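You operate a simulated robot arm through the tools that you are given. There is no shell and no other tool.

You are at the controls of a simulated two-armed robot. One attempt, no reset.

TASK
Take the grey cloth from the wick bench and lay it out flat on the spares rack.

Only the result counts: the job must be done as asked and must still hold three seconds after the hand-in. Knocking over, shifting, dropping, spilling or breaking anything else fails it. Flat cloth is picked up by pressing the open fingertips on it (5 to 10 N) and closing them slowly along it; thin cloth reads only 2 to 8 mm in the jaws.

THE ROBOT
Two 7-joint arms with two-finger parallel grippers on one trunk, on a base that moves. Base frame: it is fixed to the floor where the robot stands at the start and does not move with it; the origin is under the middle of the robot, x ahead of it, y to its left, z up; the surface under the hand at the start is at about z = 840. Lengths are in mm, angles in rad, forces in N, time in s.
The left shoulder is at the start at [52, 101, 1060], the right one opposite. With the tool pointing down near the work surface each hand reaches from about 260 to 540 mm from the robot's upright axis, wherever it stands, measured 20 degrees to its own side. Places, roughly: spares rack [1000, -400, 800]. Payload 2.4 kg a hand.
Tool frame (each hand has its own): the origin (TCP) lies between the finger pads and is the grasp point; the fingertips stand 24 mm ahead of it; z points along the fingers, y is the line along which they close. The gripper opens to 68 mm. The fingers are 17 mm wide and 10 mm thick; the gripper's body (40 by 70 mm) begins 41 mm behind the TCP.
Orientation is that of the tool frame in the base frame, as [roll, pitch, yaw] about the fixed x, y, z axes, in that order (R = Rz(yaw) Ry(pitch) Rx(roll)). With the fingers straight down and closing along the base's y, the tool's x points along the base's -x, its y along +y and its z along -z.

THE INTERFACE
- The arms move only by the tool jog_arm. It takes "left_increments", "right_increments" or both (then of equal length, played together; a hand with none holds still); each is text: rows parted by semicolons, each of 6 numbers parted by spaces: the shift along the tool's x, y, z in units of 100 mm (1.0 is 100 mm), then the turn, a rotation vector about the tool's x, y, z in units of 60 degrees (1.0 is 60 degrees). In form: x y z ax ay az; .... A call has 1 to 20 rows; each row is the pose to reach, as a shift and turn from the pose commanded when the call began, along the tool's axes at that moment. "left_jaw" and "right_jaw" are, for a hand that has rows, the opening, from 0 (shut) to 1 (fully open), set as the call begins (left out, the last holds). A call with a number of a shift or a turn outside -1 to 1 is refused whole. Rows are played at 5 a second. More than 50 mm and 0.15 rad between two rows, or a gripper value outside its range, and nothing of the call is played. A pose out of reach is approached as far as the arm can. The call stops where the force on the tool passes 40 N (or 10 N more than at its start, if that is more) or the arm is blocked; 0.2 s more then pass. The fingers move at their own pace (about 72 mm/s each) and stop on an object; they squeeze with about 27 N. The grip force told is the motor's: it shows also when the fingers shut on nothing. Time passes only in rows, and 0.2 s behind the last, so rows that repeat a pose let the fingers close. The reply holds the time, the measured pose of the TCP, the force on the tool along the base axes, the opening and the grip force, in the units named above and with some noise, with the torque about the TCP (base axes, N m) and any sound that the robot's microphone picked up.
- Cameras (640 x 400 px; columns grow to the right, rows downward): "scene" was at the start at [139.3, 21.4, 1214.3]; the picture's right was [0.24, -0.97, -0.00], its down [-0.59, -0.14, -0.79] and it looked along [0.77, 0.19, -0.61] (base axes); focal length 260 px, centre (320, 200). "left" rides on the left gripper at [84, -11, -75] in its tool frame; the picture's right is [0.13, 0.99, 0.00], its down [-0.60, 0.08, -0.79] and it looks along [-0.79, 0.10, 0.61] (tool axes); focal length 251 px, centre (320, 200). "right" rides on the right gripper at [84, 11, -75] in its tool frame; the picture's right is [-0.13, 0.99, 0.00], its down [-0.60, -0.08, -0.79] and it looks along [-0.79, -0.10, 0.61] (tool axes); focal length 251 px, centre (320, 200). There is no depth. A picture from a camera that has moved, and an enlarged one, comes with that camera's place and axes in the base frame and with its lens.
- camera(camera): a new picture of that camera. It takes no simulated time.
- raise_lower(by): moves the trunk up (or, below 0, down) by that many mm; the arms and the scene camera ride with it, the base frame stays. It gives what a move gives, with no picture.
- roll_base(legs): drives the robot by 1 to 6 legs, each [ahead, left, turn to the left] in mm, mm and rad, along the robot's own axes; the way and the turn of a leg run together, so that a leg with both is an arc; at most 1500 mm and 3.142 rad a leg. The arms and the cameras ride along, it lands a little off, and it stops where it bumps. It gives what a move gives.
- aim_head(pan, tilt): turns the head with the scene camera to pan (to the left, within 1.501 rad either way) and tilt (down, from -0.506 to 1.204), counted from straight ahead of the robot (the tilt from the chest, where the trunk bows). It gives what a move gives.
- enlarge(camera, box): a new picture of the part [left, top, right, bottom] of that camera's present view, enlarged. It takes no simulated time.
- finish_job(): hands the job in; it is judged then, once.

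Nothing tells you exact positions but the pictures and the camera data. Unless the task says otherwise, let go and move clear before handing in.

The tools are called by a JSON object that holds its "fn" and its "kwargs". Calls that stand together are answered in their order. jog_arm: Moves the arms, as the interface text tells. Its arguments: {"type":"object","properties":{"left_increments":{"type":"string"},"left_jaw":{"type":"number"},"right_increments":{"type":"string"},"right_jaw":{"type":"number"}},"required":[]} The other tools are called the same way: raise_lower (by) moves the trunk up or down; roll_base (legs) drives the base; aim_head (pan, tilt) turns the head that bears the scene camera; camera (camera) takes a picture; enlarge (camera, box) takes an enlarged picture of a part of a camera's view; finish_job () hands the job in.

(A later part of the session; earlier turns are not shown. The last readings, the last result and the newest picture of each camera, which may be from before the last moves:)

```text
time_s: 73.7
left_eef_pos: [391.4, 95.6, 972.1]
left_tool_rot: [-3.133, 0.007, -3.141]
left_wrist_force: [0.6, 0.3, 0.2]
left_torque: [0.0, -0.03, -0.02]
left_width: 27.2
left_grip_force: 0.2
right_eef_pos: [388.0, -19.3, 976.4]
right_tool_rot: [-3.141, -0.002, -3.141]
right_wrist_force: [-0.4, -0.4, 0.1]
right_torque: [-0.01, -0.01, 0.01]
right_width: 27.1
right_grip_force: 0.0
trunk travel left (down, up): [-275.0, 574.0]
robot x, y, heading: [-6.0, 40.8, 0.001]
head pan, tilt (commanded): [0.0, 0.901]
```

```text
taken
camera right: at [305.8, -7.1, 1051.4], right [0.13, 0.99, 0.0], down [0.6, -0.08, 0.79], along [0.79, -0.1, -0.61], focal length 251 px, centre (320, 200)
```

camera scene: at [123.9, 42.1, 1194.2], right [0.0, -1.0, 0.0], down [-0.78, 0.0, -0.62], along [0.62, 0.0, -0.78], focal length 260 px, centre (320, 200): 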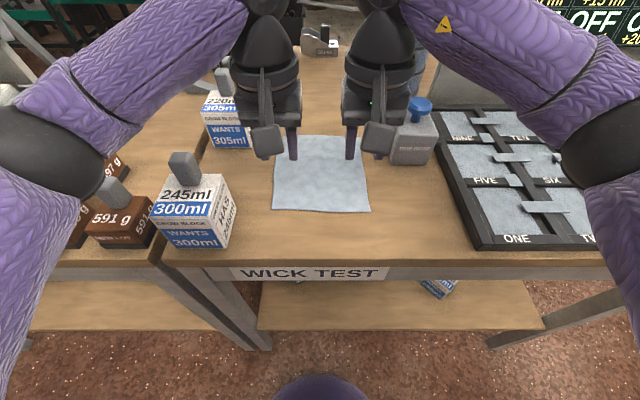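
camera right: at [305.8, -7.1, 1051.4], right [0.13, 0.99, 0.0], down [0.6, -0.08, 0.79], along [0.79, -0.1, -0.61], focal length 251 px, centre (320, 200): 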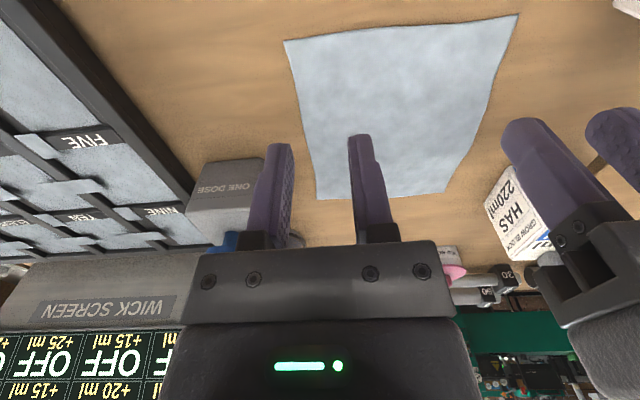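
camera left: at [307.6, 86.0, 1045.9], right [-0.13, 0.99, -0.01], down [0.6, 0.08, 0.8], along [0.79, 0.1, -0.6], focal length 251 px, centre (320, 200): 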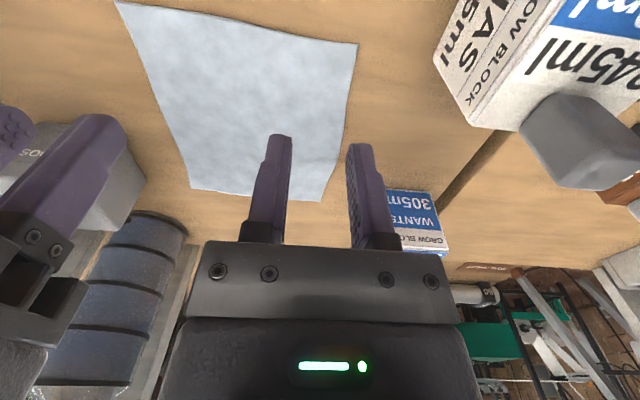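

Both hands are above the near corners. I'll lower to about 15 mm above the cloth and check alignment.

{"fn": "jog_arm", "kwargs": {"left_increments": "0 0.034 0.3 0 0 0; 0 0.034 0.6 0 0 0; 0 0.034 0.9 0 0 0; 0 0.034 0.9 0 0 0", "right_increments": "0 0 0.32 0 0 0; 0 0 0.64 0 0 0; 0 0 0.95 0 0 0; 0 0 0.95 0 0 0"}}

{"fn": "camera", "kwargs": {"camera": "left"}}

{"fn": "camera", "kwargs": {"camera": "right"}}

{"fn": "enlarge", "kwargs": {"camera": "scene", "box": [240, 120, 400, 220]}}

```text
time_s: 74.7
left_eef_pos: [390.0, 100.5, 883.6]
left_tool_rot: [-3.136, 0.007, -3.14]
left_wrist_force: [-0.4, -0.6, -0.5]
left_torque: [0.0, -0.01, -0.01]
left_width: 27.2
left_grip_force: 0.0
right_eef_pos: [390.4, -18.6, 883.6]
right_tool_rot: [3.141, 0.0, 3.14]
right_wrist_force: [-0.5, 0.1, 0.2]
right_torque: [0.0, 0.0, -0.01]
right_width: 27.1
right_grip_force: 0.2
trunk travel left (down, up): [-275.0, 574.0]
robot x, y, heading: [-1.7, 38.6, -0.008]
head pan, tilt (commanded): [0.0, 0.901]
```

```text
taken
camera left: at [306.9, 90.2, 956.6], right [-0.13, 0.99, -0.01], down [0.6, 0.08, 0.8], along [0.79, 0.1, -0.6], focal length 251 px, centre (320, 200)
```

left: 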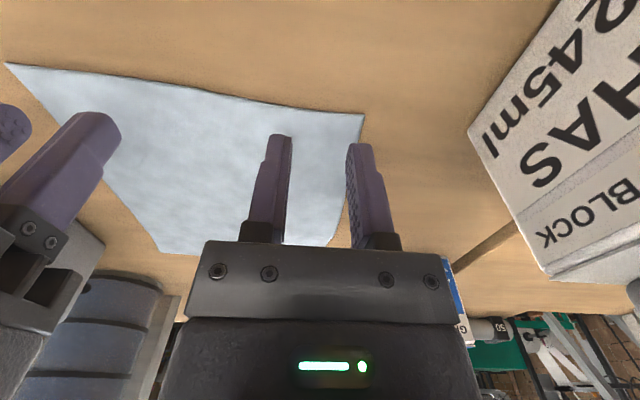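

```text
taken
camera right: at [307.2, -8.0, 958.3], right [0.13, 0.99, 0.0], down [0.6, -0.08, 0.79], along [0.79, -0.1, -0.61], focal length 251 px, centre (320, 200)
```

right: 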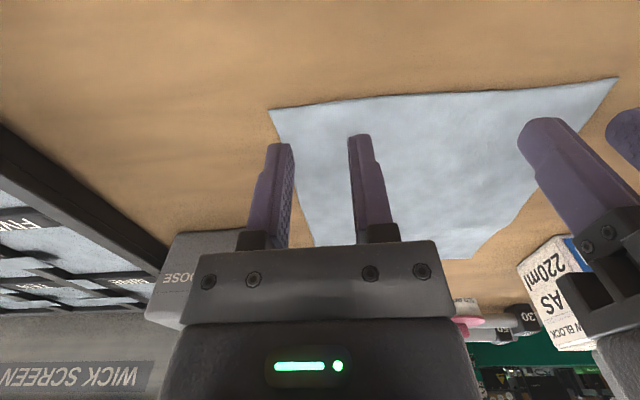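

```text
4.00 times, centred on (320, 170) of scene
camera zoom: at [123.9, 42.0, 1194.2], right [0.0, -1.0, 0.0], down [-0.78, 0.0, -0.62], along [0.62, 0.0, -0.78], focal length 1038 px, centre (320, 320)
```

zoom: 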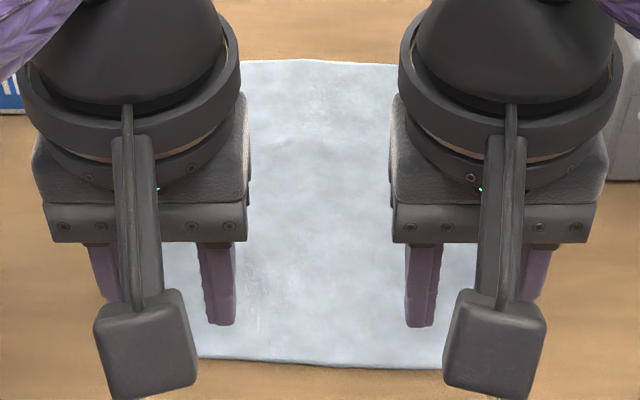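

The fingertips line up with the cloth's near corners in both wrist views. I'll shift the left slightly inward and descend gently to first contact.

{"fn": "jog_arm", "kwargs": {"left_increments": "0 -0.03 0.06 0 0 0; 0 -0.03 0.12 0 0 0; 0 -0.03 0.16 0 0 0; 0 -0.03 0.16 0 0 0", "right_increments": "0 0 0.06 0 0 0; 0 0 0.12 0 0 0; 0 0 0.16 0 0 0; 0 0 0.16 0 0 0"}}

```text
time_s: 75.7
left_eef_pos: [391.9, 98.8, 869.2]
left_tool_rot: [-3.137, 0.007, -3.141]
left_wrist_force: [-1.2, -0.1, -0.9]
left_torque: [0.02, 0.0, 0.0]
left_width: 27.3
left_grip_force: 0.1
right_eef_pos: [387.3, -19.1, 867.6]
right_tool_rot: [-3.141, 0.0, 3.139]
right_wrist_force: [0.5, 0.2, 0.2]
right_torque: [-0.02, 0.01, 0.0]
right_width: 27.2
right_grip_force: 0.1
trunk travel left (down, up): [-275.0, 574.0]
robot x, y, heading: [-8.1, 37.3, 0.001]
head pan, tilt (commanded): [0.0, 0.901]
```

{"fn": "jog_arm", "kwargs": {"left_increments": "0 0 0.01 0 0 0; 0 0 0.02 0 0 0; 0 0 0.03 0 0 0; 0 0 0.03 0 0 0", "right_increments": "0 0 0.01 0 0 0; 0 0 0.02 0 0 0; 0 0 0.03 0 0 0; 0 0 0.03 0 0 0"}}

```text
time_s: 76.8
left_eef_pos: [391.9, 98.5, 865.6]
left_tool_rot: [-3.134, 0.009, -3.141]
left_wrist_force: [0.6, -0.4, 0.9]
left_torque: [0.0, 0.02, -0.02]
left_width: 27.0
left_grip_force: 0.2
right_eef_pos: [387.4, -19.4, 866.8]
right_tool_rot: [3.138, 0.006, 3.139]
right_wrist_force: [-3.5, 0.6, 17.5]
right_torque: [-0.19, 0.1, -0.05]
right_width: 27.2
right_grip_force: 0.2
trunk travel left (down, up): [-275.0, 574.0]
robot x, y, heading: [-6.0, 45.4, -0.004]
head pan, tilt (commanded): [0.0, 0.901]
stopped in row 4 (right hand): the force on the tool passed its limit at 41 N (the readings are from after the stop); the commanded pose is now the measured one
```

The right hand touched firmly (17 N), so I'll ease it up, and bring the left down in tiny steps.

{"fn": "jog_arm", "kwargs": {"right_increments": "0 0 -0.004 0 0 0; 0 0 -0.004 0 0 0", "left_increments": "0 0 0.004 0 0 0; 0 0 0.004 0 0 0"}}

```text
time_s: 77.5
left_eef_pos: [391.8, 98.2, 865.3]
left_tool_rot: [-3.135, 0.008, 3.141]
left_wrist_force: [-1.5, 1.4, 7.7]
left_torque: [0.1, 0.08, -0.01]
left_width: 27.4
left_grip_force: 0.3
right_eef_pos: [387.3, -18.4, 864.7]
right_tool_rot: [3.139, 0.004, 3.141]
right_wrist_force: [3.7, -0.2, 9.1]
right_torque: [-0.05, -0.05, 0.03]
right_width: 27.3
right_grip_force: 0.1
trunk travel left (down, up): [-275.0, 574.0]
robot x, y, heading: [-9.1, 40.2, 0.004]
head pan, tilt (commanded): [0.0, 0.901]
```

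Press forces are right (about 8–9 N each). Now I'll close the jaws slowly in small steps.

{"fn": "jog_arm", "kwargs": {"left_increments": "0 0 0 0 0 0; 0 0 0 0 0 0", "left_jaw": 0.34, "right_increments": "0 0 0 0 0 0; 0 0 0 0 0 0", "right_jaw": 0.34}}

{"fn": "enlarge", "kwargs": {"camera": "left", "box": [200, 80, 440, 260]}}

{"fn": "enlarge", "kwargs": {"camera": "right", "box": [200, 80, 440, 260]}}

```text
time_s: 78.0
left_eef_pos: [391.8, 99.4, 865.3]
left_tool_rot: [-3.134, 0.008, -3.14]
left_wrist_force: [0.7, 0.6, 9.1]
left_torque: [0.11, -0.02, -0.02]
left_width: 23.9
left_grip_force: 0.4
right_eef_pos: [386.4, -18.4, 864.6]
right_tool_rot: [3.139, 0.005, 3.139]
right_wrist_force: [-0.2, 1.8, 8.9]
right_torque: [0.0, 0.03, 0.0]
right_width: 20.9
right_grip_force: 0.0
trunk travel left (down, up): [-275.0, 574.0]
robot x, y, heading: [-4.9, 41.2, -0.004]
head pan, tilt (commanded): [0.0, 0.901]
```

```text
2.22 times, centred on (320, 170) of left
camera zoom: at [308.0, 87.8, 938.7], right [-0.13, 0.99, -0.01], down [0.6, 0.08, 0.8], along [0.79, 0.1, -0.6], focal length 559 px, centre (320, 267)
```

zoom: 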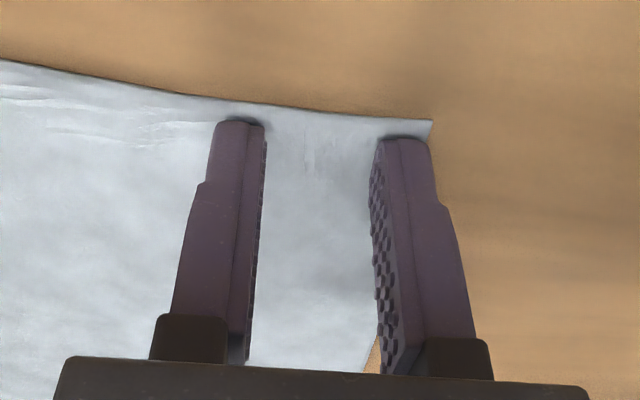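

```text
2.22 times, centred on (320, 170) of right
camera zoom: at [303.9, -7.8, 940.0], right [0.13, 0.99, 0.0], down [0.6, -0.08, 0.8], along [0.79, -0.1, -0.61], focal length 559 px, centre (320, 267)
```

zoom: 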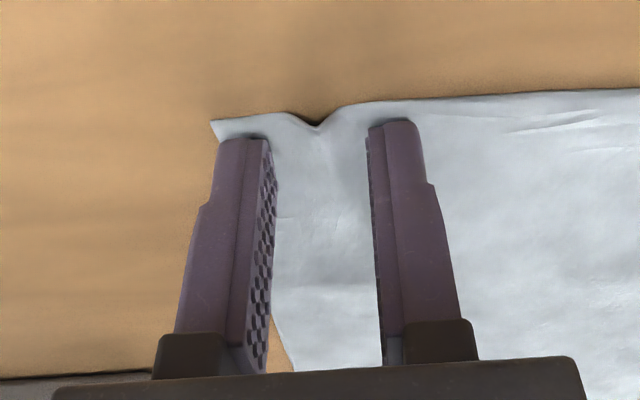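

The cloth is already buckling up between the right fingers; I'll keep closing in steps.

{"fn": "jog_arm", "kwargs": {"left_increments": "0 0 0 0 0 0; 0 0 0 0 0 0", "left_jaw": 0.28, "right_increments": "0 0 0 0 0 0; 0 0 0 0 0 0", "right_jaw": 0.26}}

{"fn": "jog_arm", "kwargs": {"left_increments": "0 0 0 0 0 0; 0 0 0 0 0 0", "left_jaw": 0.22, "right_increments": "0 0 0 0 0 0; 0 0 0 0 0 0", "right_jaw": 0.2}}

{"fn": "enlarge", "kwargs": {"camera": "left", "box": [200, 80, 440, 260]}}

{"fn": "enlarge", "kwargs": {"camera": "right", "box": [200, 80, 440, 260]}}

```text
time_s: 78.7
left_eef_pos: [392.3, 97.2, 866.2]
left_tool_rot: [-3.136, 0.008, -3.141]
left_wrist_force: [0.5, -3.7, 9.7]
left_torque: [0.06, -0.03, -0.03]
left_width: 17.6
left_grip_force: 0.1
right_eef_pos: [386.7, -20.0, 865.2]
right_tool_rot: [3.14, 0.004, 3.139]
right_wrist_force: [-0.1, 3.7, 7.7]
right_torque: [0.01, 0.04, -0.01]
right_width: 18.0
right_grip_force: 0.2
trunk travel left (down, up): [-275.0, 574.0]
robot x, y, heading: [-12.3, 41.2, -0.006]
head pan, tilt (commanded): [0.0, 0.901]
```

```text
time_s: 79.2
left_eef_pos: [392.0, 98.1, 865.6]
left_tool_rot: [-3.137, 0.01, -3.141]
left_wrist_force: [0.0, -1.5, 12.4]
left_torque: [0.05, 0.03, -0.01]
left_width: 15.2
left_grip_force: 0.3
right_eef_pos: [387.0, -19.2, 866.0]
right_tool_rot: [3.14, 0.005, 3.139]
right_wrist_force: [0.4, 1.7, 7.0]
right_torque: [0.03, -0.02, 0.01]
right_width: 13.0
right_grip_force: 0.0
trunk travel left (down, up): [-275.0, 574.0]
robot x, y, heading: [-10.3, 42.1, -0.004]
head pan, tilt (commanded): [0.0, 0.901]
```

```text
2.22 times, centred on (320, 170) of left
camera zoom: at [307.9, 87.7, 938.6], right [-0.13, 0.99, -0.01], down [0.6, 0.08, 0.8], along [0.79, 0.1, -0.6], focal length 559 px, centre (320, 267)
```

zoom: 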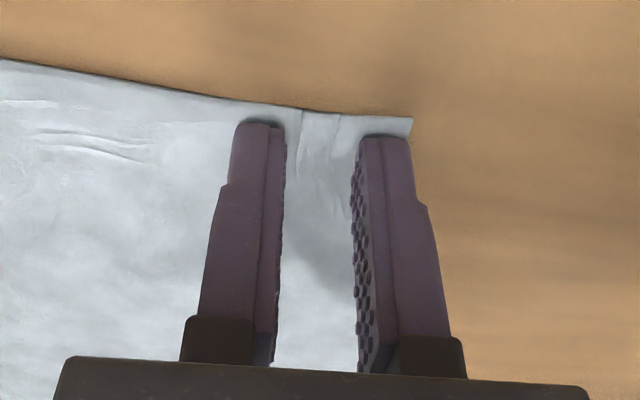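

```text
2.22 times, centred on (320, 170) of right
camera zoom: at [303.9, -7.9, 940.1], right [0.13, 0.99, 0.0], down [0.6, -0.08, 0.8], along [0.79, -0.1, -0.61], focal length 559 px, centre (320, 267)
```

zoom: 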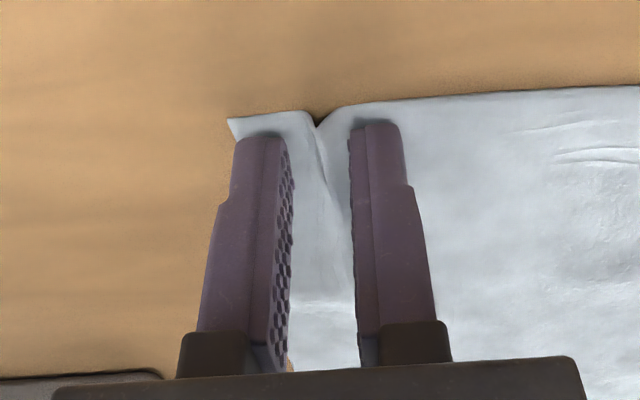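

The fold is rising between both pairs of fingers. Continuing to close, easing the left up slightly as its force is a little high.

{"fn": "jog_arm", "kwargs": {"left_increments": "0 0 -0.001 0 0 0; 0 0 -0.001 0 0 0", "left_jaw": 0.16, "right_increments": "0 0 0 0 0 0; 0 0 0 0 0 0", "right_jaw": 0.14}}

{"fn": "jog_arm", "kwargs": {"left_increments": "0 0 0 0 0 0; 0 0 0 0 0 0", "left_jaw": 0.1, "right_increments": "0 0 0 0 0 0; 0 0 0 0 0 0", "right_jaw": 0.08}}

{"fn": "jog_arm", "kwargs": {"left_increments": "0 0 0 0 0 0; 0 0 0 0 0 0; 0 0 0 0 0 0", "left_jaw": 0.04, "right_increments": "0 0 0 0 0 0; 0 0 0 0 0 0; 0 0 0 0 0 0", "right_jaw": 0.03}}

{"fn": "enlarge", "kwargs": {"camera": "left", "box": [200, 80, 440, 260]}}

{"fn": "enlarge", "kwargs": {"camera": "right", "box": [200, 80, 440, 260]}}

```text
time_s: 79.8
left_eef_pos: [391.7, 97.8, 864.8]
left_tool_rot: [-3.135, 0.008, 3.142]
left_wrist_force: [2.0, 0.8, 15.4]
left_torque: [0.08, -0.01, 0.03]
left_width: 9.3
left_grip_force: 0.1
right_eef_pos: [387.4, -19.3, 864.2]
right_tool_rot: [3.14, 0.005, 3.14]
right_wrist_force: [1.1, -0.1, 5.8]
right_torque: [-0.01, -0.01, -0.01]
right_width: 7.9
right_grip_force: 0.0
trunk travel left (down, up): [-275.0, 574.0]
robot x, y, heading: [-8.7, 41.5, -0.002]
head pan, tilt (commanded): [0.0, 0.901]
```

```text
time_s: 80.5
left_eef_pos: [391.4, 98.5, 865.9]
left_tool_rot: [-3.136, 0.008, -3.141]
left_wrist_force: [0.7, 1.0, 17.7]
left_torque: [0.08, 0.01, 0.01]
left_width: 5.4
left_grip_force: 0.1
right_eef_pos: [387.4, -18.3, 864.9]
right_tool_rot: [3.139, 0.007, 3.138]
right_wrist_force: [1.1, 0.7, 4.4]
right_torque: [0.02, 0.0, 0.02]
right_width: 5.2
right_grip_force: 0.1
trunk travel left (down, up): [-275.0, 574.0]
robot x, y, heading: [-10.2, 44.6, -0.002]
head pan, tilt (commanded): [0.0, 0.901]
```

```text
time_s: 81.2
left_eef_pos: [391.5, 98.8, 865.2]
left_tool_rot: [-3.133, 0.005, 3.139]
left_wrist_force: [0.3, 1.9, 16.4]
left_torque: [0.08, -0.01, 0.0]
left_width: 2.5
left_grip_force: 0.0
right_eef_pos: [386.7, -19.1, 865.8]
right_tool_rot: [3.141, 0.004, 3.141]
right_wrist_force: [0.0, 1.1, 3.4]
right_torque: [0.01, 0.01, -0.02]
right_width: 2.9
right_grip_force: 3.9
trunk travel left (down, up): [-275.0, 574.0]
robot x, y, heading: [-6.8, 45.4, 0.001]
head pan, tilt (commanded): [0.0, 0.901]
```

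```text
2.22 times, centred on (320, 170) of left
camera zoom: at [307.6, 88.1, 938.6], right [-0.13, 0.99, -0.01], down [0.6, 0.08, 0.8], along [0.79, 0.1, -0.6], focal length 559 px, centre (320, 267)
```

zoom: 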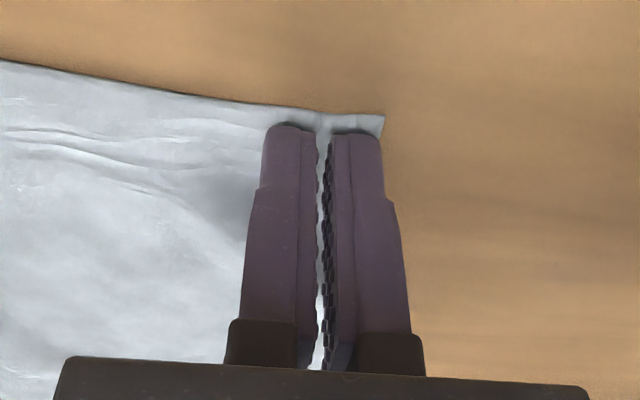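

```text
2.22 times, centred on (320, 170) of right
camera zoom: at [303.8, -7.7, 940.1], right [0.13, 0.99, 0.0], down [0.6, -0.08, 0.8], along [0.79, -0.1, -0.6], focal length 559 px, centre (320, 267)
```

zoom: 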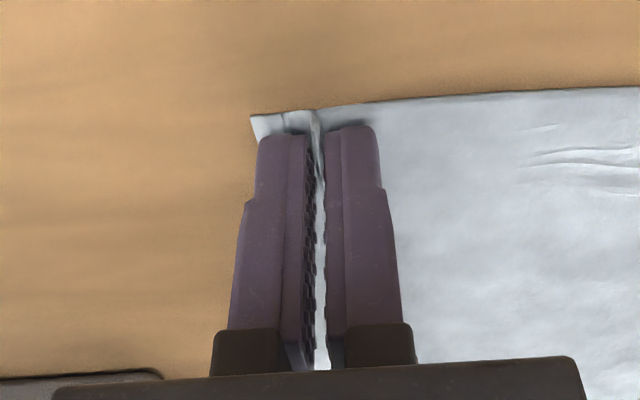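

The right has a fold in its jaws (2.9 mm, grip force). I'll close both fully and see whether the left also reads cloth.

{"fn": "jog_arm", "kwargs": {"left_increments": "0 0 0 0 0 0; 0 0 0 0 0 0; 0 0 0 0 0 0", "left_jaw": 0, "right_increments": "0 0 0 0 0 0; 0 0 0 0 0 0; 0 0 0 0 0 0", "right_jaw": 0}}

{"fn": "enlarge", "kwargs": {"camera": "left", "box": [240, 90, 400, 210]}}

{"fn": "enlarge", "kwargs": {"camera": "right", "box": [240, 90, 400, 210]}}

```text
time_s: 82.0
left_eef_pos: [391.4, 99.6, 865.3]
left_tool_rot: [-3.135, 0.009, 3.141]
left_wrist_force: [-0.5, 3.7, 18.3]
left_torque: [0.09, 0.05, 0.02]
left_width: 0.0
left_grip_force: 23.7
right_eef_pos: [386.6, -17.5, 865.5]
right_tool_rot: [3.14, 0.006, 3.14]
right_wrist_force: [0.4, 2.1, 2.8]
right_torque: [0.01, 0.01, 0.01]
right_width: 1.9
right_grip_force: 26.5
trunk travel left (down, up): [-275.0, 574.0]
robot x, y, heading: [-4.9, 44.2, -0.004]
head pan, tilt (commanded): [0.0, 0.901]
```

```text
3.33 times, centred on (320, 150) of left
camera zoom: at [307.6, 88.3, 938.6], right [-0.13, 0.99, -0.01], down [0.6, 0.08, 0.8], along [0.79, 0.1, -0.6], focal length 838 px, centre (320, 367)
```

zoom: 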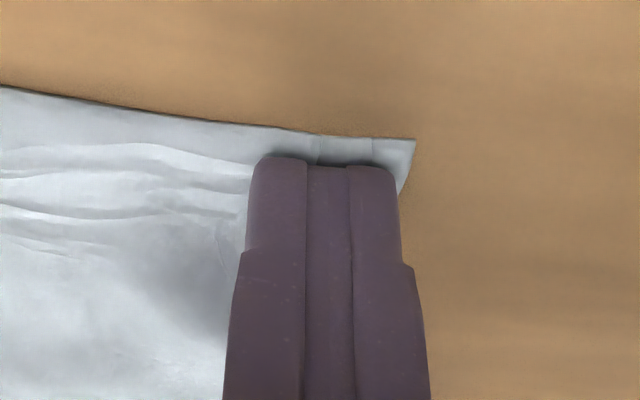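

```text
3.33 times, centred on (320, 150) of right
camera zoom: at [303.8, -7.6, 940.1], right [0.13, 0.99, 0.0], down [0.6, -0.08, 0.8], along [0.79, -0.1, -0.6], focal length 838 px, centre (320, 367)
```

zoom: 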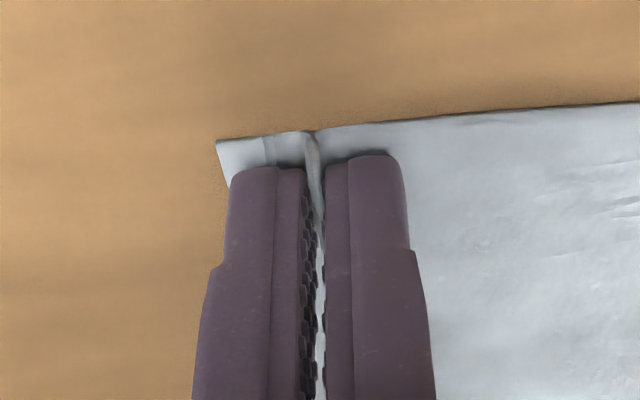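

The right holds the fold (1.9 mm with 26 N), but the left shut on nothing. I'll lift the left a little, reopen, look at the cloth's edge and try again.

{"fn": "jog_arm", "kwargs": {"left_increments": "0 0 -0.08 0 0 0; 0 0 -0.15 0 0 0"}}

{"fn": "jog_arm", "kwargs": {"left_increments": "0 0 0 0 0 0; 0 0 0 0 0 0", "left_jaw": 0.5}}

{"fn": "camera", "kwargs": {"camera": "left"}}

{"fn": "enlarge", "kwargs": {"camera": "left", "box": [200, 80, 440, 260]}}

```text
time_s: 82.7
left_eef_pos: [390.5, 99.0, 878.0]
left_tool_rot: [-3.137, 0.007, -3.141]
left_wrist_force: [-0.1, 0.0, -0.2]
left_torque: [0.02, 0.0, -0.02]
left_width: 0.0
left_grip_force: 23.5
right_eef_pos: [388.6, -19.8, 865.6]
right_tool_rot: [3.14, 0.004, 3.141]
right_wrist_force: [-1.6, 0.6, 9.8]
right_torque: [0.04, 0.06, -0.02]
right_width: 2.1
right_grip_force: 26.5
trunk travel left (down, up): [-275.0, 574.0]
robot x, y, heading: [-6.8, 39.9, -0.0]
head pan, tilt (commanded): [0.0, 0.901]
```

```text
time_s: 83.2
left_eef_pos: [390.7, 99.7, 878.4]
left_tool_rot: [-3.134, 0.007, 3.141]
left_wrist_force: [-0.5, 1.5, 0.0]
left_torque: [0.01, 0.03, 0.03]
left_width: 33.9
left_grip_force: 0.0
right_eef_pos: [387.5, -17.9, 865.4]
right_tool_rot: [3.14, 0.004, 3.138]
right_wrist_force: [-1.6, 1.3, 10.8]
right_torque: [-0.03, 0.07, 0.0]
right_width: 2.0
right_grip_force: 26.3
trunk travel left (down, up): [-275.0, 574.0]
robot x, y, heading: [-4.0, 40.1, -0.001]
head pan, tilt (commanded): [0.0, 0.901]
```

```text
taken
camera left: at [307.7, 88.6, 952.1], right [-0.13, 0.99, -0.01], down [0.6, 0.08, 0.8], along [0.79, 0.1, -0.6], focal length 251 px, centre (320, 200)
```

left: 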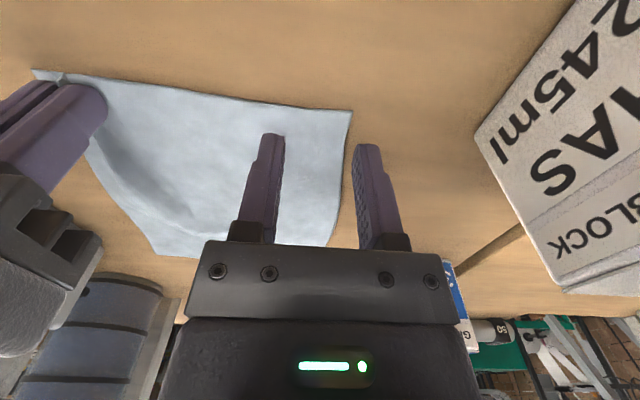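

```text
2.22 times, centred on (320, 170) of left
camera zoom: at [307.7, 88.6, 952.1], right [-0.13, 0.99, -0.01], down [0.6, 0.08, 0.8], along [0.79, 0.1, -0.6], focal length 559 px, centre (320, 267)
```

zoom: 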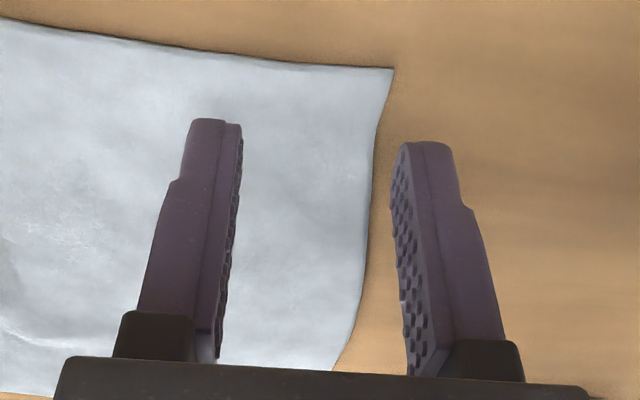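

The left edge of the cloth has moved in to y≈114. I'll reposition the left hand to y≈86 with a 30 mm opening and press more lightly.

{"fn": "jog_arm", "kwargs": {"left_increments": "0 -0.07 0 0 0 0; 0 -0.13 0 0 0 0; 0 -0.13 0.06 0 0 0; 0 -0.13 0.11 0 0 0; 0 -0.13 0.11 0 0 0", "left_jaw": 0.46}}

{"fn": "enlarge", "kwargs": {"camera": "left", "box": [200, 80, 440, 260]}}

```text
time_s: 84.5
left_eef_pos: [390.8, 83.8, 869.3]
left_tool_rot: [-3.133, 0.007, -3.14]
left_wrist_force: [0.5, -0.7, -0.2]
left_torque: [0.03, 0.01, -0.01]
left_width: 31.4
left_grip_force: 0.1
right_eef_pos: [387.1, -19.0, 865.8]
right_tool_rot: [3.14, 0.005, 3.139]
right_wrist_force: [-2.6, 1.3, 10.0]
right_torque: [-0.02, 0.08, 0.03]
right_width: 2.3
right_grip_force: 26.2
trunk travel left (down, up): [-275.0, 574.0]
robot x, y, heading: [-11.6, 40.5, 0.002]
head pan, tilt (commanded): [0.0, 0.901]
```

```text
2.22 times, centred on (320, 170) of left
camera zoom: at [306.9, 74.6, 942.7], right [-0.13, 0.99, -0.01], down [0.6, 0.08, 0.8], along [0.79, 0.1, -0.6], focal length 559 px, centre (320, 267)
```

zoom: 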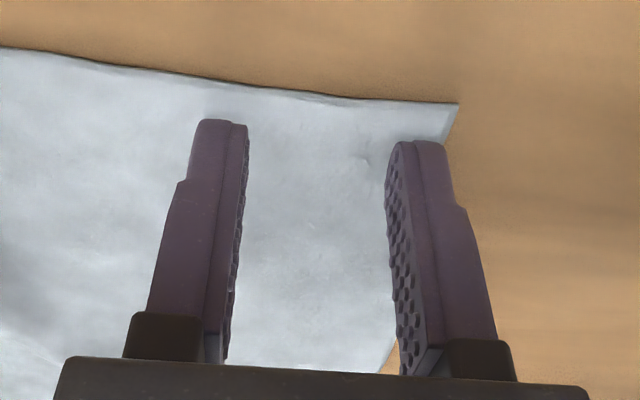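

The left fingers now sit on the cloth with the outer one at the edge. I'll press down gently in small steps.

{"fn": "jog_arm", "kwargs": {"left_increments": "0 -0.01 0.01 0 0 0; 0 -0.01 0.015 0 0 0; 0 -0.01 0.015 0 0 0"}}

```text
time_s: 85.2
left_eef_pos: [391.9, 83.9, 866.1]
left_tool_rot: [-3.134, 0.006, 3.141]
left_wrist_force: [0.1, -0.3, 0.0]
left_torque: [0.01, -0.05, -0.03]
left_width: 31.1
left_grip_force: 0.1
right_eef_pos: [387.4, -19.5, 865.1]
right_tool_rot: [3.14, 0.004, 3.139]
right_wrist_force: [-1.6, 1.4, 10.8]
right_torque: [0.02, 0.04, 0.0]
right_width: 2.2
right_grip_force: 26.0
trunk travel left (down, up): [-275.0, 574.0]
robot x, y, heading: [-4.8, 41.7, -0.005]
head pan, tilt (commanded): [0.0, 0.901]
```

{"fn": "jog_arm", "kwargs": {"left_increments": "0 0 0.004 0 0 0; 0 0 0.004 0 0 0"}}

{"fn": "jog_arm", "kwargs": {"left_increments": "0 0 0.003 0 0 0; 0 0 0.003 0 0 0"}}

```text
time_s: 85.8
left_eef_pos: [391.8, 83.5, 866.6]
left_tool_rot: [-3.134, 0.006, 3.141]
left_wrist_force: [0.3, 0.5, 0.5]
left_torque: [0.02, -0.01, 0.02]
left_width: 31.3
left_grip_force: 0.0
right_eef_pos: [388.1, -19.0, 865.9]
right_tool_rot: [3.139, 0.006, 3.14]
right_wrist_force: [-2.0, 1.5, 11.5]
right_torque: [0.02, 0.08, -0.02]
right_width: 2.0
right_grip_force: 26.5
trunk travel left (down, up): [-275.0, 574.0]
robot x, y, heading: [-8.2, 39.2, -0.004]
head pan, tilt (commanded): [0.0, 0.901]
```

```text
time_s: 86.5
left_eef_pos: [393.6, 84.0, 866.2]
left_tool_rot: [-3.134, 0.006, -3.141]
left_wrist_force: [0.6, 0.1, 0.1]
left_torque: [-0.01, 0.05, 0.02]
left_width: 31.2
left_grip_force: 0.1
right_eef_pos: [386.4, -18.8, 865.2]
right_tool_rot: [3.138, 0.005, 3.141]
right_wrist_force: [-2.2, 1.3, 10.4]
right_torque: [0.02, 0.04, -0.04]
right_width: 1.9
right_grip_force: 26.3
trunk travel left (down, up): [-275.0, 574.0]
robot x, y, heading: [-6.4, 46.0, 0.001]
head pan, tilt (commanded): [0.0, 0.901]
```

{"fn": "jog_arm", "kwargs": {"left_increments": "0 0 0.005 0 0 0; 0 0 0.005 0 0 0"}}

{"fn": "jog_arm", "kwargs": {"left_increments": "0 0 0.003 0 0 0; 0 0 0.003 0 0 0"}}

```text
time_s: 87.0
left_eef_pos: [391.4, 85.5, 865.3]
left_tool_rot: [-3.135, 0.007, -3.141]
left_wrist_force: [0.1, 0.1, 0.0]
left_torque: [-0.02, -0.01, -0.02]
left_width: 30.9
left_grip_force: 0.0
right_eef_pos: [387.9, -18.6, 865.9]
right_tool_rot: [3.14, 0.006, 3.139]
right_wrist_force: [-2.1, 1.8, 11.0]
right_torque: [0.01, 0.06, -0.02]
right_width: 1.7
right_grip_force: 26.7
trunk travel left (down, up): [-275.0, 574.0]
robot x, y, heading: [-7.1, 40.4, -0.005]
head pan, tilt (commanded): [0.0, 0.901]
```

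```text
time_s: 87.7
left_eef_pos: [393.0, 84.5, 866.6]
left_tool_rot: [-3.133, 0.008, -3.141]
left_wrist_force: [-0.1, 0.1, 0.1]
left_torque: [-0.01, -0.02, -0.01]
left_width: 31.5
left_grip_force: 0.0
right_eef_pos: [387.8, -18.7, 865.3]
right_tool_rot: [3.139, 0.007, 3.139]
right_wrist_force: [-1.8, 1.0, 11.4]
right_torque: [0.02, 0.05, -0.02]
right_width: 2.0
right_grip_force: 26.3
trunk travel left (down, up): [-275.0, 574.0]
robot x, y, heading: [-7.7, 40.2, -0.007]
head pan, tilt (commanded): [0.0, 0.901]
```

{"fn": "jog_arm", "kwargs": {"left_increments": "0 0 0.005 0 0 0; 0 0 0.005 0 0 0"}}

{"fn": "jog_arm", "kwargs": {"left_increments": "0 0 0.004 0 0 0; 0 0 0.004 0 0 0"}}

```text
time_s: 88.2
left_eef_pos: [393.6, 84.7, 865.6]
left_tool_rot: [-3.135, 0.006, -3.141]
left_wrist_force: [0.5, 0.9, 4.1]
left_torque: [0.09, 0.02, 0.0]
left_width: 31.2
left_grip_force: 0.3
right_eef_pos: [387.4, -18.8, 865.9]
right_tool_rot: [3.138, 0.004, 3.14]
right_wrist_force: [-1.2, 1.2, 10.0]
right_torque: [-0.02, 0.05, 0.0]
right_width: 2.0
right_grip_force: 26.2
trunk travel left (down, up): [-275.0, 574.0]
robot x, y, heading: [-5.7, 43.9, -0.001]
head pan, tilt (commanded): [0.0, 0.901]
```

```text
time_s: 88.8
left_eef_pos: [394.1, 84.3, 865.5]
left_tool_rot: [-3.135, 0.008, 3.141]
left_wrist_force: [1.0, -0.4, 6.1]
left_torque: [0.08, -0.04, -0.02]
left_width: 30.8
left_grip_force: 0.1
right_eef_pos: [385.5, -18.5, 865.5]
right_tool_rot: [3.139, 0.005, 3.14]
right_wrist_force: [-2.0, 1.4, 8.4]
right_torque: [0.0, 0.05, -0.01]
right_width: 1.9
right_grip_force: 26.6
trunk travel left (down, up): [-275.0, 574.0]
robot x, y, heading: [-3.1, 39.1, 0.002]
head pan, tilt (commanded): [0.0, 0.901]
```

The left's torque shows the outer finger carries all the load: the tool is tilted about 0.007 rad. I'll level it so both fingertips press equally.

{"fn": "jog_arm", "kwargs": {"left_increments": "0 0 0 -0.004 0 0; 0 0 0 -0.008 0 0; 0 0 0 -0.008 0 0"}}

```text
time_s: 89.7
left_eef_pos: [391.4, 83.3, 865.6]
left_tool_rot: [3.14, 0.008, 3.141]
left_wrist_force: [3.5, -2.4, 9.7]
left_torque: [-0.1, -0.03, 0.01]
left_width: 31.1
left_grip_force: 0.0
right_eef_pos: [387.3, -19.8, 865.4]
right_tool_rot: [3.14, 0.006, 3.139]
right_wrist_force: [-1.6, 3.6, 8.4]
right_torque: [0.02, 0.09, 0.01]
right_width: 1.9
right_grip_force: 25.7
trunk travel left (down, up): [-275.0, 574.0]
robot x, y, heading: [-8.3, 37.9, 0.001]
head pan, tilt (commanded): [0.0, 0.901]
```

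{"fn": "jog_arm", "kwargs": {"left_increments": "0 0 0 0.003 0 0; 0 0 0 0.003 0 0"}}

```text
time_s: 90.2
left_eef_pos: [392.1, 84.7, 864.3]
left_tool_rot: [-3.141, 0.008, 3.141]
left_wrist_force: [4.7, 0.0, 13.4]
left_torque: [0.04, -0.07, -0.02]
left_width: 31.2
left_grip_force: 0.0
right_eef_pos: [388.3, -19.1, 866.1]
right_tool_rot: [3.139, 0.005, 3.139]
right_wrist_force: [-0.5, 1.9, 7.8]
right_torque: [0.04, -0.02, -0.03]
right_width: 2.2
right_grip_force: 26.7
trunk travel left (down, up): [-275.0, 574.0]
robot x, y, heading: [-8.8, 39.3, 0.001]
head pan, tilt (commanded): [0.0, 0.901]
```

Balanced now; slightly high at 13 N. I'll ease up a little and begin closing the left slowly.

{"fn": "jog_arm", "kwargs": {"left_increments": "0 0 -0.002 0 0 0; 0 0 -0.002 0 0 0"}}

{"fn": "jog_arm", "kwargs": {"left_increments": "0 0 0 0 0 0; 0 0 0 0 0 0", "left_jaw": 0.4}}

{"fn": "jog_arm", "kwargs": {"left_increments": "0 0 0 0 0 0; 0 0 0 0 0 0", "left_jaw": 0.34}}

{"fn": "enlarge", "kwargs": {"camera": "left", "box": [200, 80, 440, 260]}}

```text
time_s: 90.8
left_eef_pos: [392.7, 84.7, 865.7]
left_tool_rot: [-3.141, 0.008, -3.14]
left_wrist_force: [4.5, 1.7, 18.4]
left_torque: [0.18, -0.02, -0.03]
left_width: 31.3
left_grip_force: 0.0
right_eef_pos: [386.9, -18.5, 865.7]
right_tool_rot: [3.141, 0.005, 3.139]
right_wrist_force: [-0.7, 2.3, 5.9]
right_torque: [0.02, 0.0, -0.03]
right_width: 2.0
right_grip_force: 26.4
trunk travel left (down, up): [-275.0, 574.0]
robot x, y, heading: [-10.2, 42.1, 0.0]
head pan, tilt (commanded): [0.0, 0.901]
```

```text
time_s: 91.5
left_eef_pos: [391.9, 84.2, 865.3]
left_tool_rot: [-3.141, 0.01, -3.14]
left_wrist_force: [0.2, -2.2, 20.7]
left_torque: [0.03, 0.05, -0.01]
left_width: 25.6
left_grip_force: 0.1
right_eef_pos: [386.0, -19.8, 865.6]
right_tool_rot: [3.14, 0.005, -3.142]
right_wrist_force: [0.9, 2.9, 4.2]
right_torque: [0.06, -0.04, 0.02]
right_width: 2.2
right_grip_force: 26.4
trunk travel left (down, up): [-275.0, 574.0]
robot x, y, heading: [-6.2, 40.9, -0.0]
head pan, tilt (commanded): [0.0, 0.901]
```

```text
time_s: 92.0
left_eef_pos: [391.2, 83.9, 866.2]
left_tool_rot: [-3.141, 0.009, 3.141]
left_wrist_force: [0.3, -2.4, 21.2]
left_torque: [0.03, 0.09, 0.0]
left_width: 21.4
left_grip_force: 0.0
right_eef_pos: [386.9, -19.5, 865.4]
right_tool_rot: [3.14, 0.006, -3.141]
right_wrist_force: [0.3, 2.3, 3.7]
right_torque: [0.06, 0.01, 0.01]
right_width: 1.8
right_grip_force: 26.6
trunk travel left (down, up): [-275.0, 574.0]
robot x, y, heading: [-2.9, 45.0, -0.002]
head pan, tilt (commanded): [0.0, 0.901]
```

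```text
2.22 times, centred on (320, 170) of left
camera zoom: at [307.7, 73.0, 938.5], right [-0.13, 0.99, 0.0], down [0.6, 0.08, 0.8], along [0.79, 0.1, -0.6], focal length 559 px, centre (320, 267)
```

zoom: 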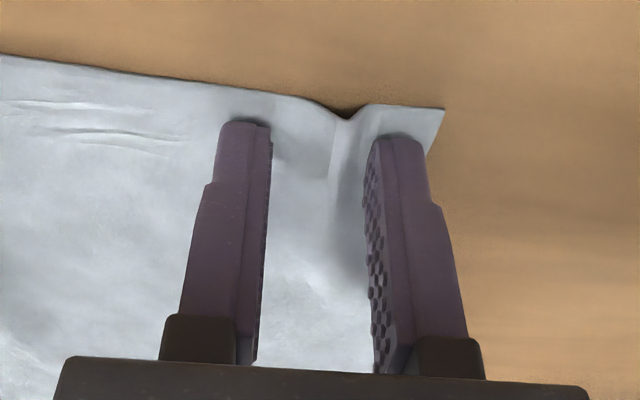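

A clear fold is now rising between the left fingers. Pressing force crept up to 21 N, so I'll ease up while continuing to close.

{"fn": "jog_arm", "kwargs": {"left_increments": "0 0 -0.003 0 0 0; 0 0 -0.004 0 0 0", "left_jaw": 0.29}}

{"fn": "jog_arm", "kwargs": {"left_increments": "0 0 0 0 0 0; 0 0 0 0 0 0", "left_jaw": 0.23}}

{"fn": "enlarge", "kwargs": {"camera": "left", "box": [200, 80, 440, 260]}}

```text
time_s: 92.7
left_eef_pos: [391.8, 83.8, 865.3]
left_tool_rot: [-3.141, 0.006, 3.141]
left_wrist_force: [-0.2, -2.7, 4.6]
left_torque: [-0.05, 0.06, 0.04]
left_width: 20.5
left_grip_force: 0.4
right_eef_pos: [388.0, -19.0, 865.3]
right_tool_rot: [3.139, 0.006, 3.14]
right_wrist_force: [-2.0, 2.1, 8.9]
right_torque: [0.02, 0.06, 0.04]
right_width: 2.2
right_grip_force: 26.4
trunk travel left (down, up): [-275.0, 574.0]
robot x, y, heading: [-5.0, 39.8, -0.005]
head pan, tilt (commanded): [0.0, 0.901]
```

```text
time_s: 93.2
left_eef_pos: [392.1, 83.8, 866.0]
left_tool_rot: [3.141, 0.007, -3.141]
left_wrist_force: [0.3, -0.1, 0.6]
left_torque: [0.0, 0.01, -0.02]
left_width: 15.4
left_grip_force: 0.1
right_eef_pos: [387.5, -18.7, 865.5]
right_tool_rot: [-3.142, 0.005, 3.139]
right_wrist_force: [-2.6, 0.6, 9.7]
right_torque: [0.02, 0.05, -0.03]
right_width: 2.2
right_grip_force: 26.4
trunk travel left (down, up): [-275.0, 574.0]
robot x, y, heading: [-7.7, 44.3, 0.002]
head pan, tilt (commanded): [0.0, 0.901]
```

```text
2.22 times, centred on (320, 170) of left
camera zoom: at [308.2, 73.5, 939.1], right [-0.13, 0.99, 0.0], down [0.6, 0.08, 0.8], along [0.79, 0.1, -0.6], focal length 559 px, centre (320, 267)
```

zoom: 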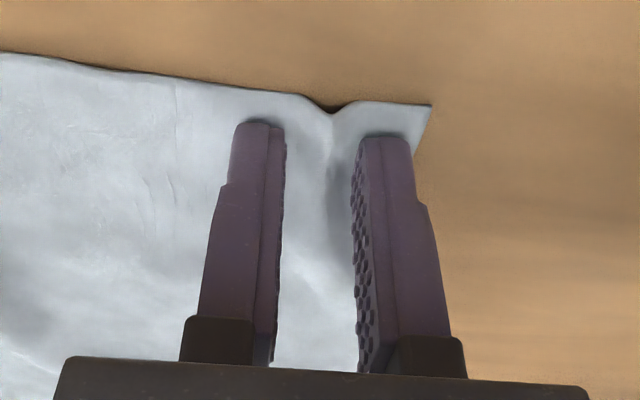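

Fold still up but force fell near zero; I'll press back down slightly before closing more.

{"fn": "jog_arm", "kwargs": {"left_increments": "0 0 0.003 0 0 0; 0 0 0.003 0 0 0"}}

```text
time_s: 93.8
left_eef_pos: [392.7, 84.4, 866.1]
left_tool_rot: [-3.141, 0.007, -3.141]
left_wrist_force: [-0.5, -0.2, 1.5]
left_torque: [0.0, -0.03, 0.01]
left_width: 15.7
left_grip_force: 0.0
right_eef_pos: [386.8, -19.3, 865.0]
right_tool_rot: [3.14, 0.005, 3.14]
right_wrist_force: [-2.7, 0.6, 9.4]
right_torque: [-0.04, 0.04, 0.02]
right_width: 1.8
right_grip_force: 26.2
trunk travel left (down, up): [-275.0, 574.0]
robot x, y, heading: [-8.0, 41.1, 0.003]
head pan, tilt (commanded): [0.0, 0.901]
```

{"fn": "jog_arm", "kwargs": {"left_increments": "0 0 0.003 0 0 0; 0 0 0.003 0 0 0"}}

```text
time_s: 94.5
left_eef_pos: [393.0, 84.3, 865.5]
left_tool_rot: [-3.141, 0.006, 3.141]
left_wrist_force: [-1.1, 0.5, 2.1]
left_torque: [0.0, 0.06, -0.02]
left_width: 15.5
left_grip_force: 0.1
right_eef_pos: [387.2, -18.4, 865.8]
right_tool_rot: [3.14, 0.005, 3.139]
right_wrist_force: [-2.2, 1.1, 10.1]
right_torque: [-0.02, 0.07, 0.0]
right_width: 2.1
right_grip_force: 26.0
trunk travel left (down, up): [-275.0, 574.0]
robot x, y, heading: [-4.8, 40.7, 0.001]
head pan, tilt (commanded): [0.0, 0.901]
```

{"fn": "jog_arm", "kwargs": {"left_increments": "0 0 0.003 0 0 0; 0 0 0.003 0 0 0"}}

```text
time_s: 95.0
left_eef_pos: [392.2, 84.6, 865.0]
left_tool_rot: [-3.138, 0.006, 3.141]
left_wrist_force: [-0.5, 1.0, 5.2]
left_torque: [0.05, 0.03, -0.05]
left_width: 15.7
left_grip_force: 0.2
right_eef_pos: [387.3, -19.0, 865.7]
right_tool_rot: [3.141, 0.005, 3.139]
right_wrist_force: [-1.1, 0.6, 7.7]
right_torque: [0.0, 0.04, 0.02]
right_width: 1.8
right_grip_force: 26.3
trunk travel left (down, up): [-275.0, 574.0]
robot x, y, heading: [-5.1, 39.8, -0.005]
head pan, tilt (commanded): [0.0, 0.901]
```

Force is back at 5 N. Continuing to close the left slowly.

{"fn": "jog_arm", "kwargs": {"left_increments": "0 0 0 0 0 0; 0 0 0 0 0 0", "left_jaw": 0.17}}

{"fn": "jog_arm", "kwargs": {"left_increments": "0 0 0 0 0 0; 0 0 0 0 0 0", "left_jaw": 0.11}}

{"fn": "enlarge", "kwargs": {"camera": "left", "box": [200, 80, 440, 260]}}

```text
time_s: 95.7
left_eef_pos: [392.6, 83.7, 865.2]
left_tool_rot: [3.142, 0.006, 3.142]
left_wrist_force: [-0.6, 0.2, 5.9]
left_torque: [0.01, 0.06, 0.0]
left_width: 11.0
left_grip_force: 0.0
right_eef_pos: [386.5, -18.3, 865.6]
right_tool_rot: [3.139, 0.005, 3.141]
right_wrist_force: [-2.4, 1.0, 8.4]
right_torque: [-0.01, 0.08, 0.01]
right_width: 1.8
right_grip_force: 26.2
trunk travel left (down, up): [-275.0, 574.0]
robot x, y, heading: [-8.2, 40.6, -0.002]
head pan, tilt (commanded): [0.0, 0.901]
```

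```text
time_s: 96.2
left_eef_pos: [393.7, 84.1, 865.9]
left_tool_rot: [-3.139, 0.006, 3.14]
left_wrist_force: [-0.5, -0.5, 5.7]
left_torque: [0.0, 0.0, 0.03]
left_width: 7.4
left_grip_force: 0.0
right_eef_pos: [387.2, -18.9, 864.9]
right_tool_rot: [3.14, 0.005, 3.139]
right_wrist_force: [-2.0, 0.8, 8.1]
right_torque: [0.03, 0.06, 0.04]
right_width: 2.1
right_grip_force: 26.3
trunk travel left (down, up): [-275.0, 574.0]
robot x, y, heading: [-4.1, 42.1, -0.004]
head pan, tilt (commanded): [0.0, 0.901]
```

```text
2.22 times, centred on (320, 170) of left
camera zoom: at [308.7, 73.1, 938.7], right [-0.13, 0.99, 0.0], down [0.6, 0.08, 0.8], along [0.79, 0.1, -0.6], focal length 559 px, centre (320, 267)
```

zoom: 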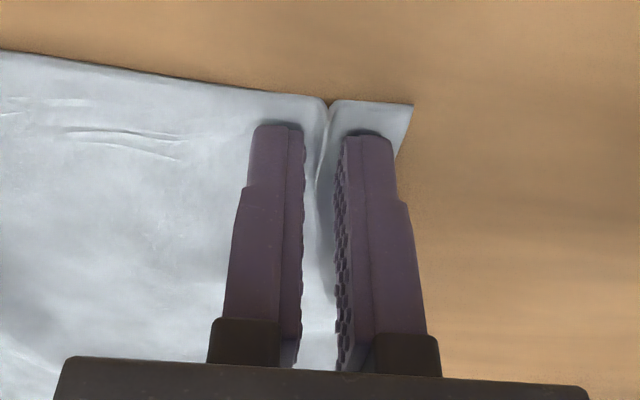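

The fold is standing well between the fingers. Closing fully now.

{"fn": "jog_arm", "kwargs": {"left_increments": "0 0 0 0 0 0; 0 0 0 0 0 0", "left_jaw": 0.05}}

{"fn": "jog_arm", "kwargs": {"left_increments": "0 0 0 0 0 0; 0 0 0 0 0 0; 0 0 0 0 0 0", "left_jaw": 0}}

{"fn": "enlarge", "kwargs": {"camera": "left", "box": [200, 80, 440, 260]}}

{"fn": "camera", "kwargs": {"camera": "scene"}}

```text
time_s: 96.8
left_eef_pos: [392.3, 83.3, 864.5]
left_tool_rot: [-3.14, 0.008, 3.141]
left_wrist_force: [0.6, -1.1, 7.7]
left_torque: [-0.05, 0.01, 0.0]
left_width: 4.5
left_grip_force: 1.1
right_eef_pos: [387.5, -19.3, 865.9]
right_tool_rot: [3.141, 0.004, 3.139]
right_wrist_force: [-1.8, 2.1, 6.9]
right_torque: [0.0, 0.06, -0.02]
right_width: 2.2
right_grip_force: 26.9
trunk travel left (down, up): [-275.0, 574.0]
robot x, y, heading: [-5.9, 40.8, -0.003]
head pan, tilt (commanded): [0.0, 0.901]
```

```text
time_s: 97.7
left_eef_pos: [393.1, 83.9, 865.7]
left_tool_rot: [-3.139, 0.007, -3.141]
left_wrist_force: [1.4, -2.9, 7.4]
left_torque: [-0.03, -0.03, 0.04]
left_width: 1.9
left_grip_force: 25.5
right_eef_pos: [386.9, -19.4, 865.5]
right_tool_rot: [3.14, 0.006, 3.141]
right_wrist_force: [-1.7, 3.3, 5.9]
right_torque: [0.05, 0.03, 0.01]
right_width: 1.8
right_grip_force: 26.3
trunk travel left (down, up): [-275.0, 574.0]
robot x, y, heading: [-11.0, 41.9, -0.001]
head pan, tilt (commanded): [0.0, 0.901]
```

```text
2.22 times, centred on (320, 170) of left
camera zoom: at [308.7, 73.0, 938.6], right [-0.13, 0.99, 0.0], down [0.6, 0.08, 0.8], along [0.79, 0.1, -0.6], focal length 559 px, centre (320, 267)
```

zoom: 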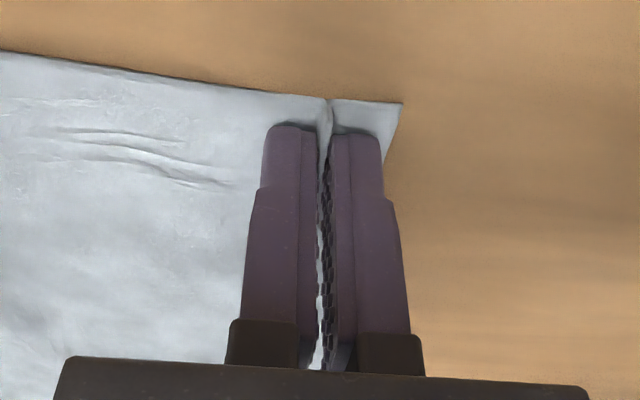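

```text
taken
camera scene: at [122.8, 42.0, 1194.4], right [0.0, -1.0, 0.0], down [-0.78, 0.0, -0.62], along [0.62, 0.0, -0.78], focal length 260 px, centre (320, 200)
```

scene: 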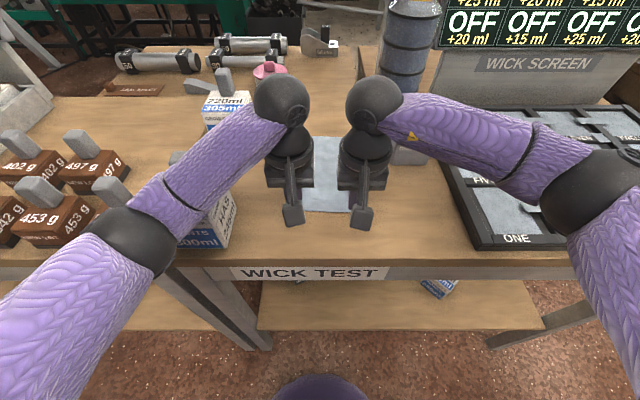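

Both hands now read 1.9 mm with full grip force. I'll lift slowly 40 mm together and check that the cloth comes along.

{"fn": "jog_arm", "kwargs": {"left_increments": "0 0 -0.05 0 0 0; 0 0 -0.1 0 0 0; 0 0 -0.15 0 0 0; 0 0 -0.2 0 0 0; 0 0 -0.25 0 0 0; 0 0 -0.3 0 0 0; 0 0 -0.35 0 0 0; 0 0 -0.4 0 0 0", "right_increments": "0 0 -0.05 0 0 0; 0 0 -0.1 0 0 0; 0 0 -0.15 0 0 0; 0 0 -0.2 0 0 0; 0 0 -0.25 0 0 0; 0 0 -0.3 0 0 0; 0 0 -0.35 0 0 0; 0 0 -0.4 0 0 0"}}

{"fn": "camera", "kwargs": {"camera": "left"}}

{"fn": "camera", "kwargs": {"camera": "right"}}

{"fn": "enlarge", "kwargs": {"camera": "scene", "box": [220, 60, 420, 240]}}

```text
time_s: 99.5
left_eef_pos: [393.0, 85.1, 906.0]
left_tool_rot: [-3.141, 0.006, -3.142]
left_wrist_force: [-0.2, -5.9, -0.4]
left_torque: [-0.12, -0.01, 0.03]
left_width: 2.2
left_grip_force: 26.4
right_eef_pos: [389.1, -19.8, 904.4]
right_tool_rot: [3.139, 0.004, 3.139]
right_wrist_force: [-0.5, 6.2, 0.2]
right_torque: [0.18, -0.01, 0.03]
right_width: 2.0
right_grip_force: 26.3
trunk travel left (down, up): [-275.0, 574.0]
robot x, y, heading: [-6.0, 42.2, -0.004]
head pan, tilt (commanded): [0.0, 0.901]
```

```text
taken
camera left: at [308.6, 73.8, 979.4], right [-0.13, 0.99, 0.0], down [0.6, 0.08, 0.8], along [0.79, 0.1, -0.6], focal length 251 px, centre (320, 200)
```

left: 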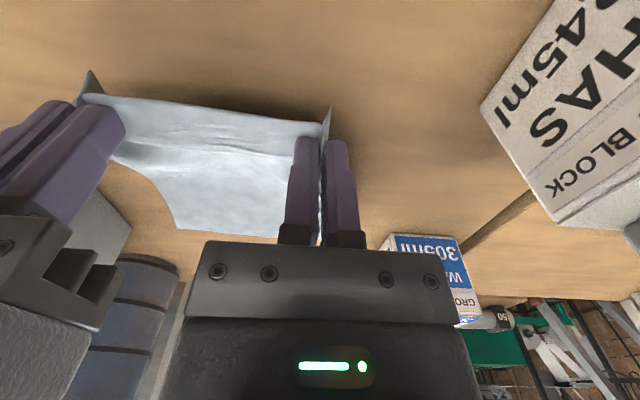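

```text
taken
camera right: at [305.4, -8.9, 979.5], right [0.13, 0.99, 0.0], down [0.6, -0.08, 0.8], along [0.79, -0.1, -0.61], focal length 251 px, centre (320, 200)
```

right: 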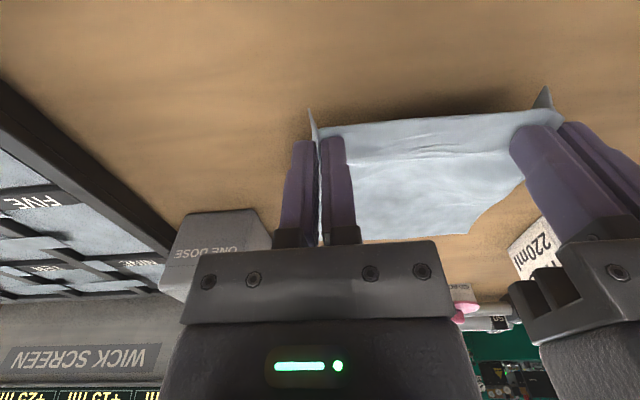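

```text
2.22 times, centred on (320, 150) of scene
camera zoom: at [123.9, 42.0, 1194.2], right [0.0, -1.0, 0.0], down [-0.78, 0.0, -0.62], along [0.62, 0.0, -0.78], focal length 577 px, centre (320, 311)
```

zoom: 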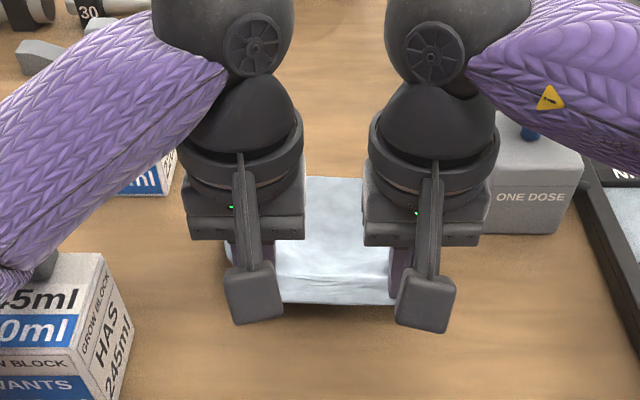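

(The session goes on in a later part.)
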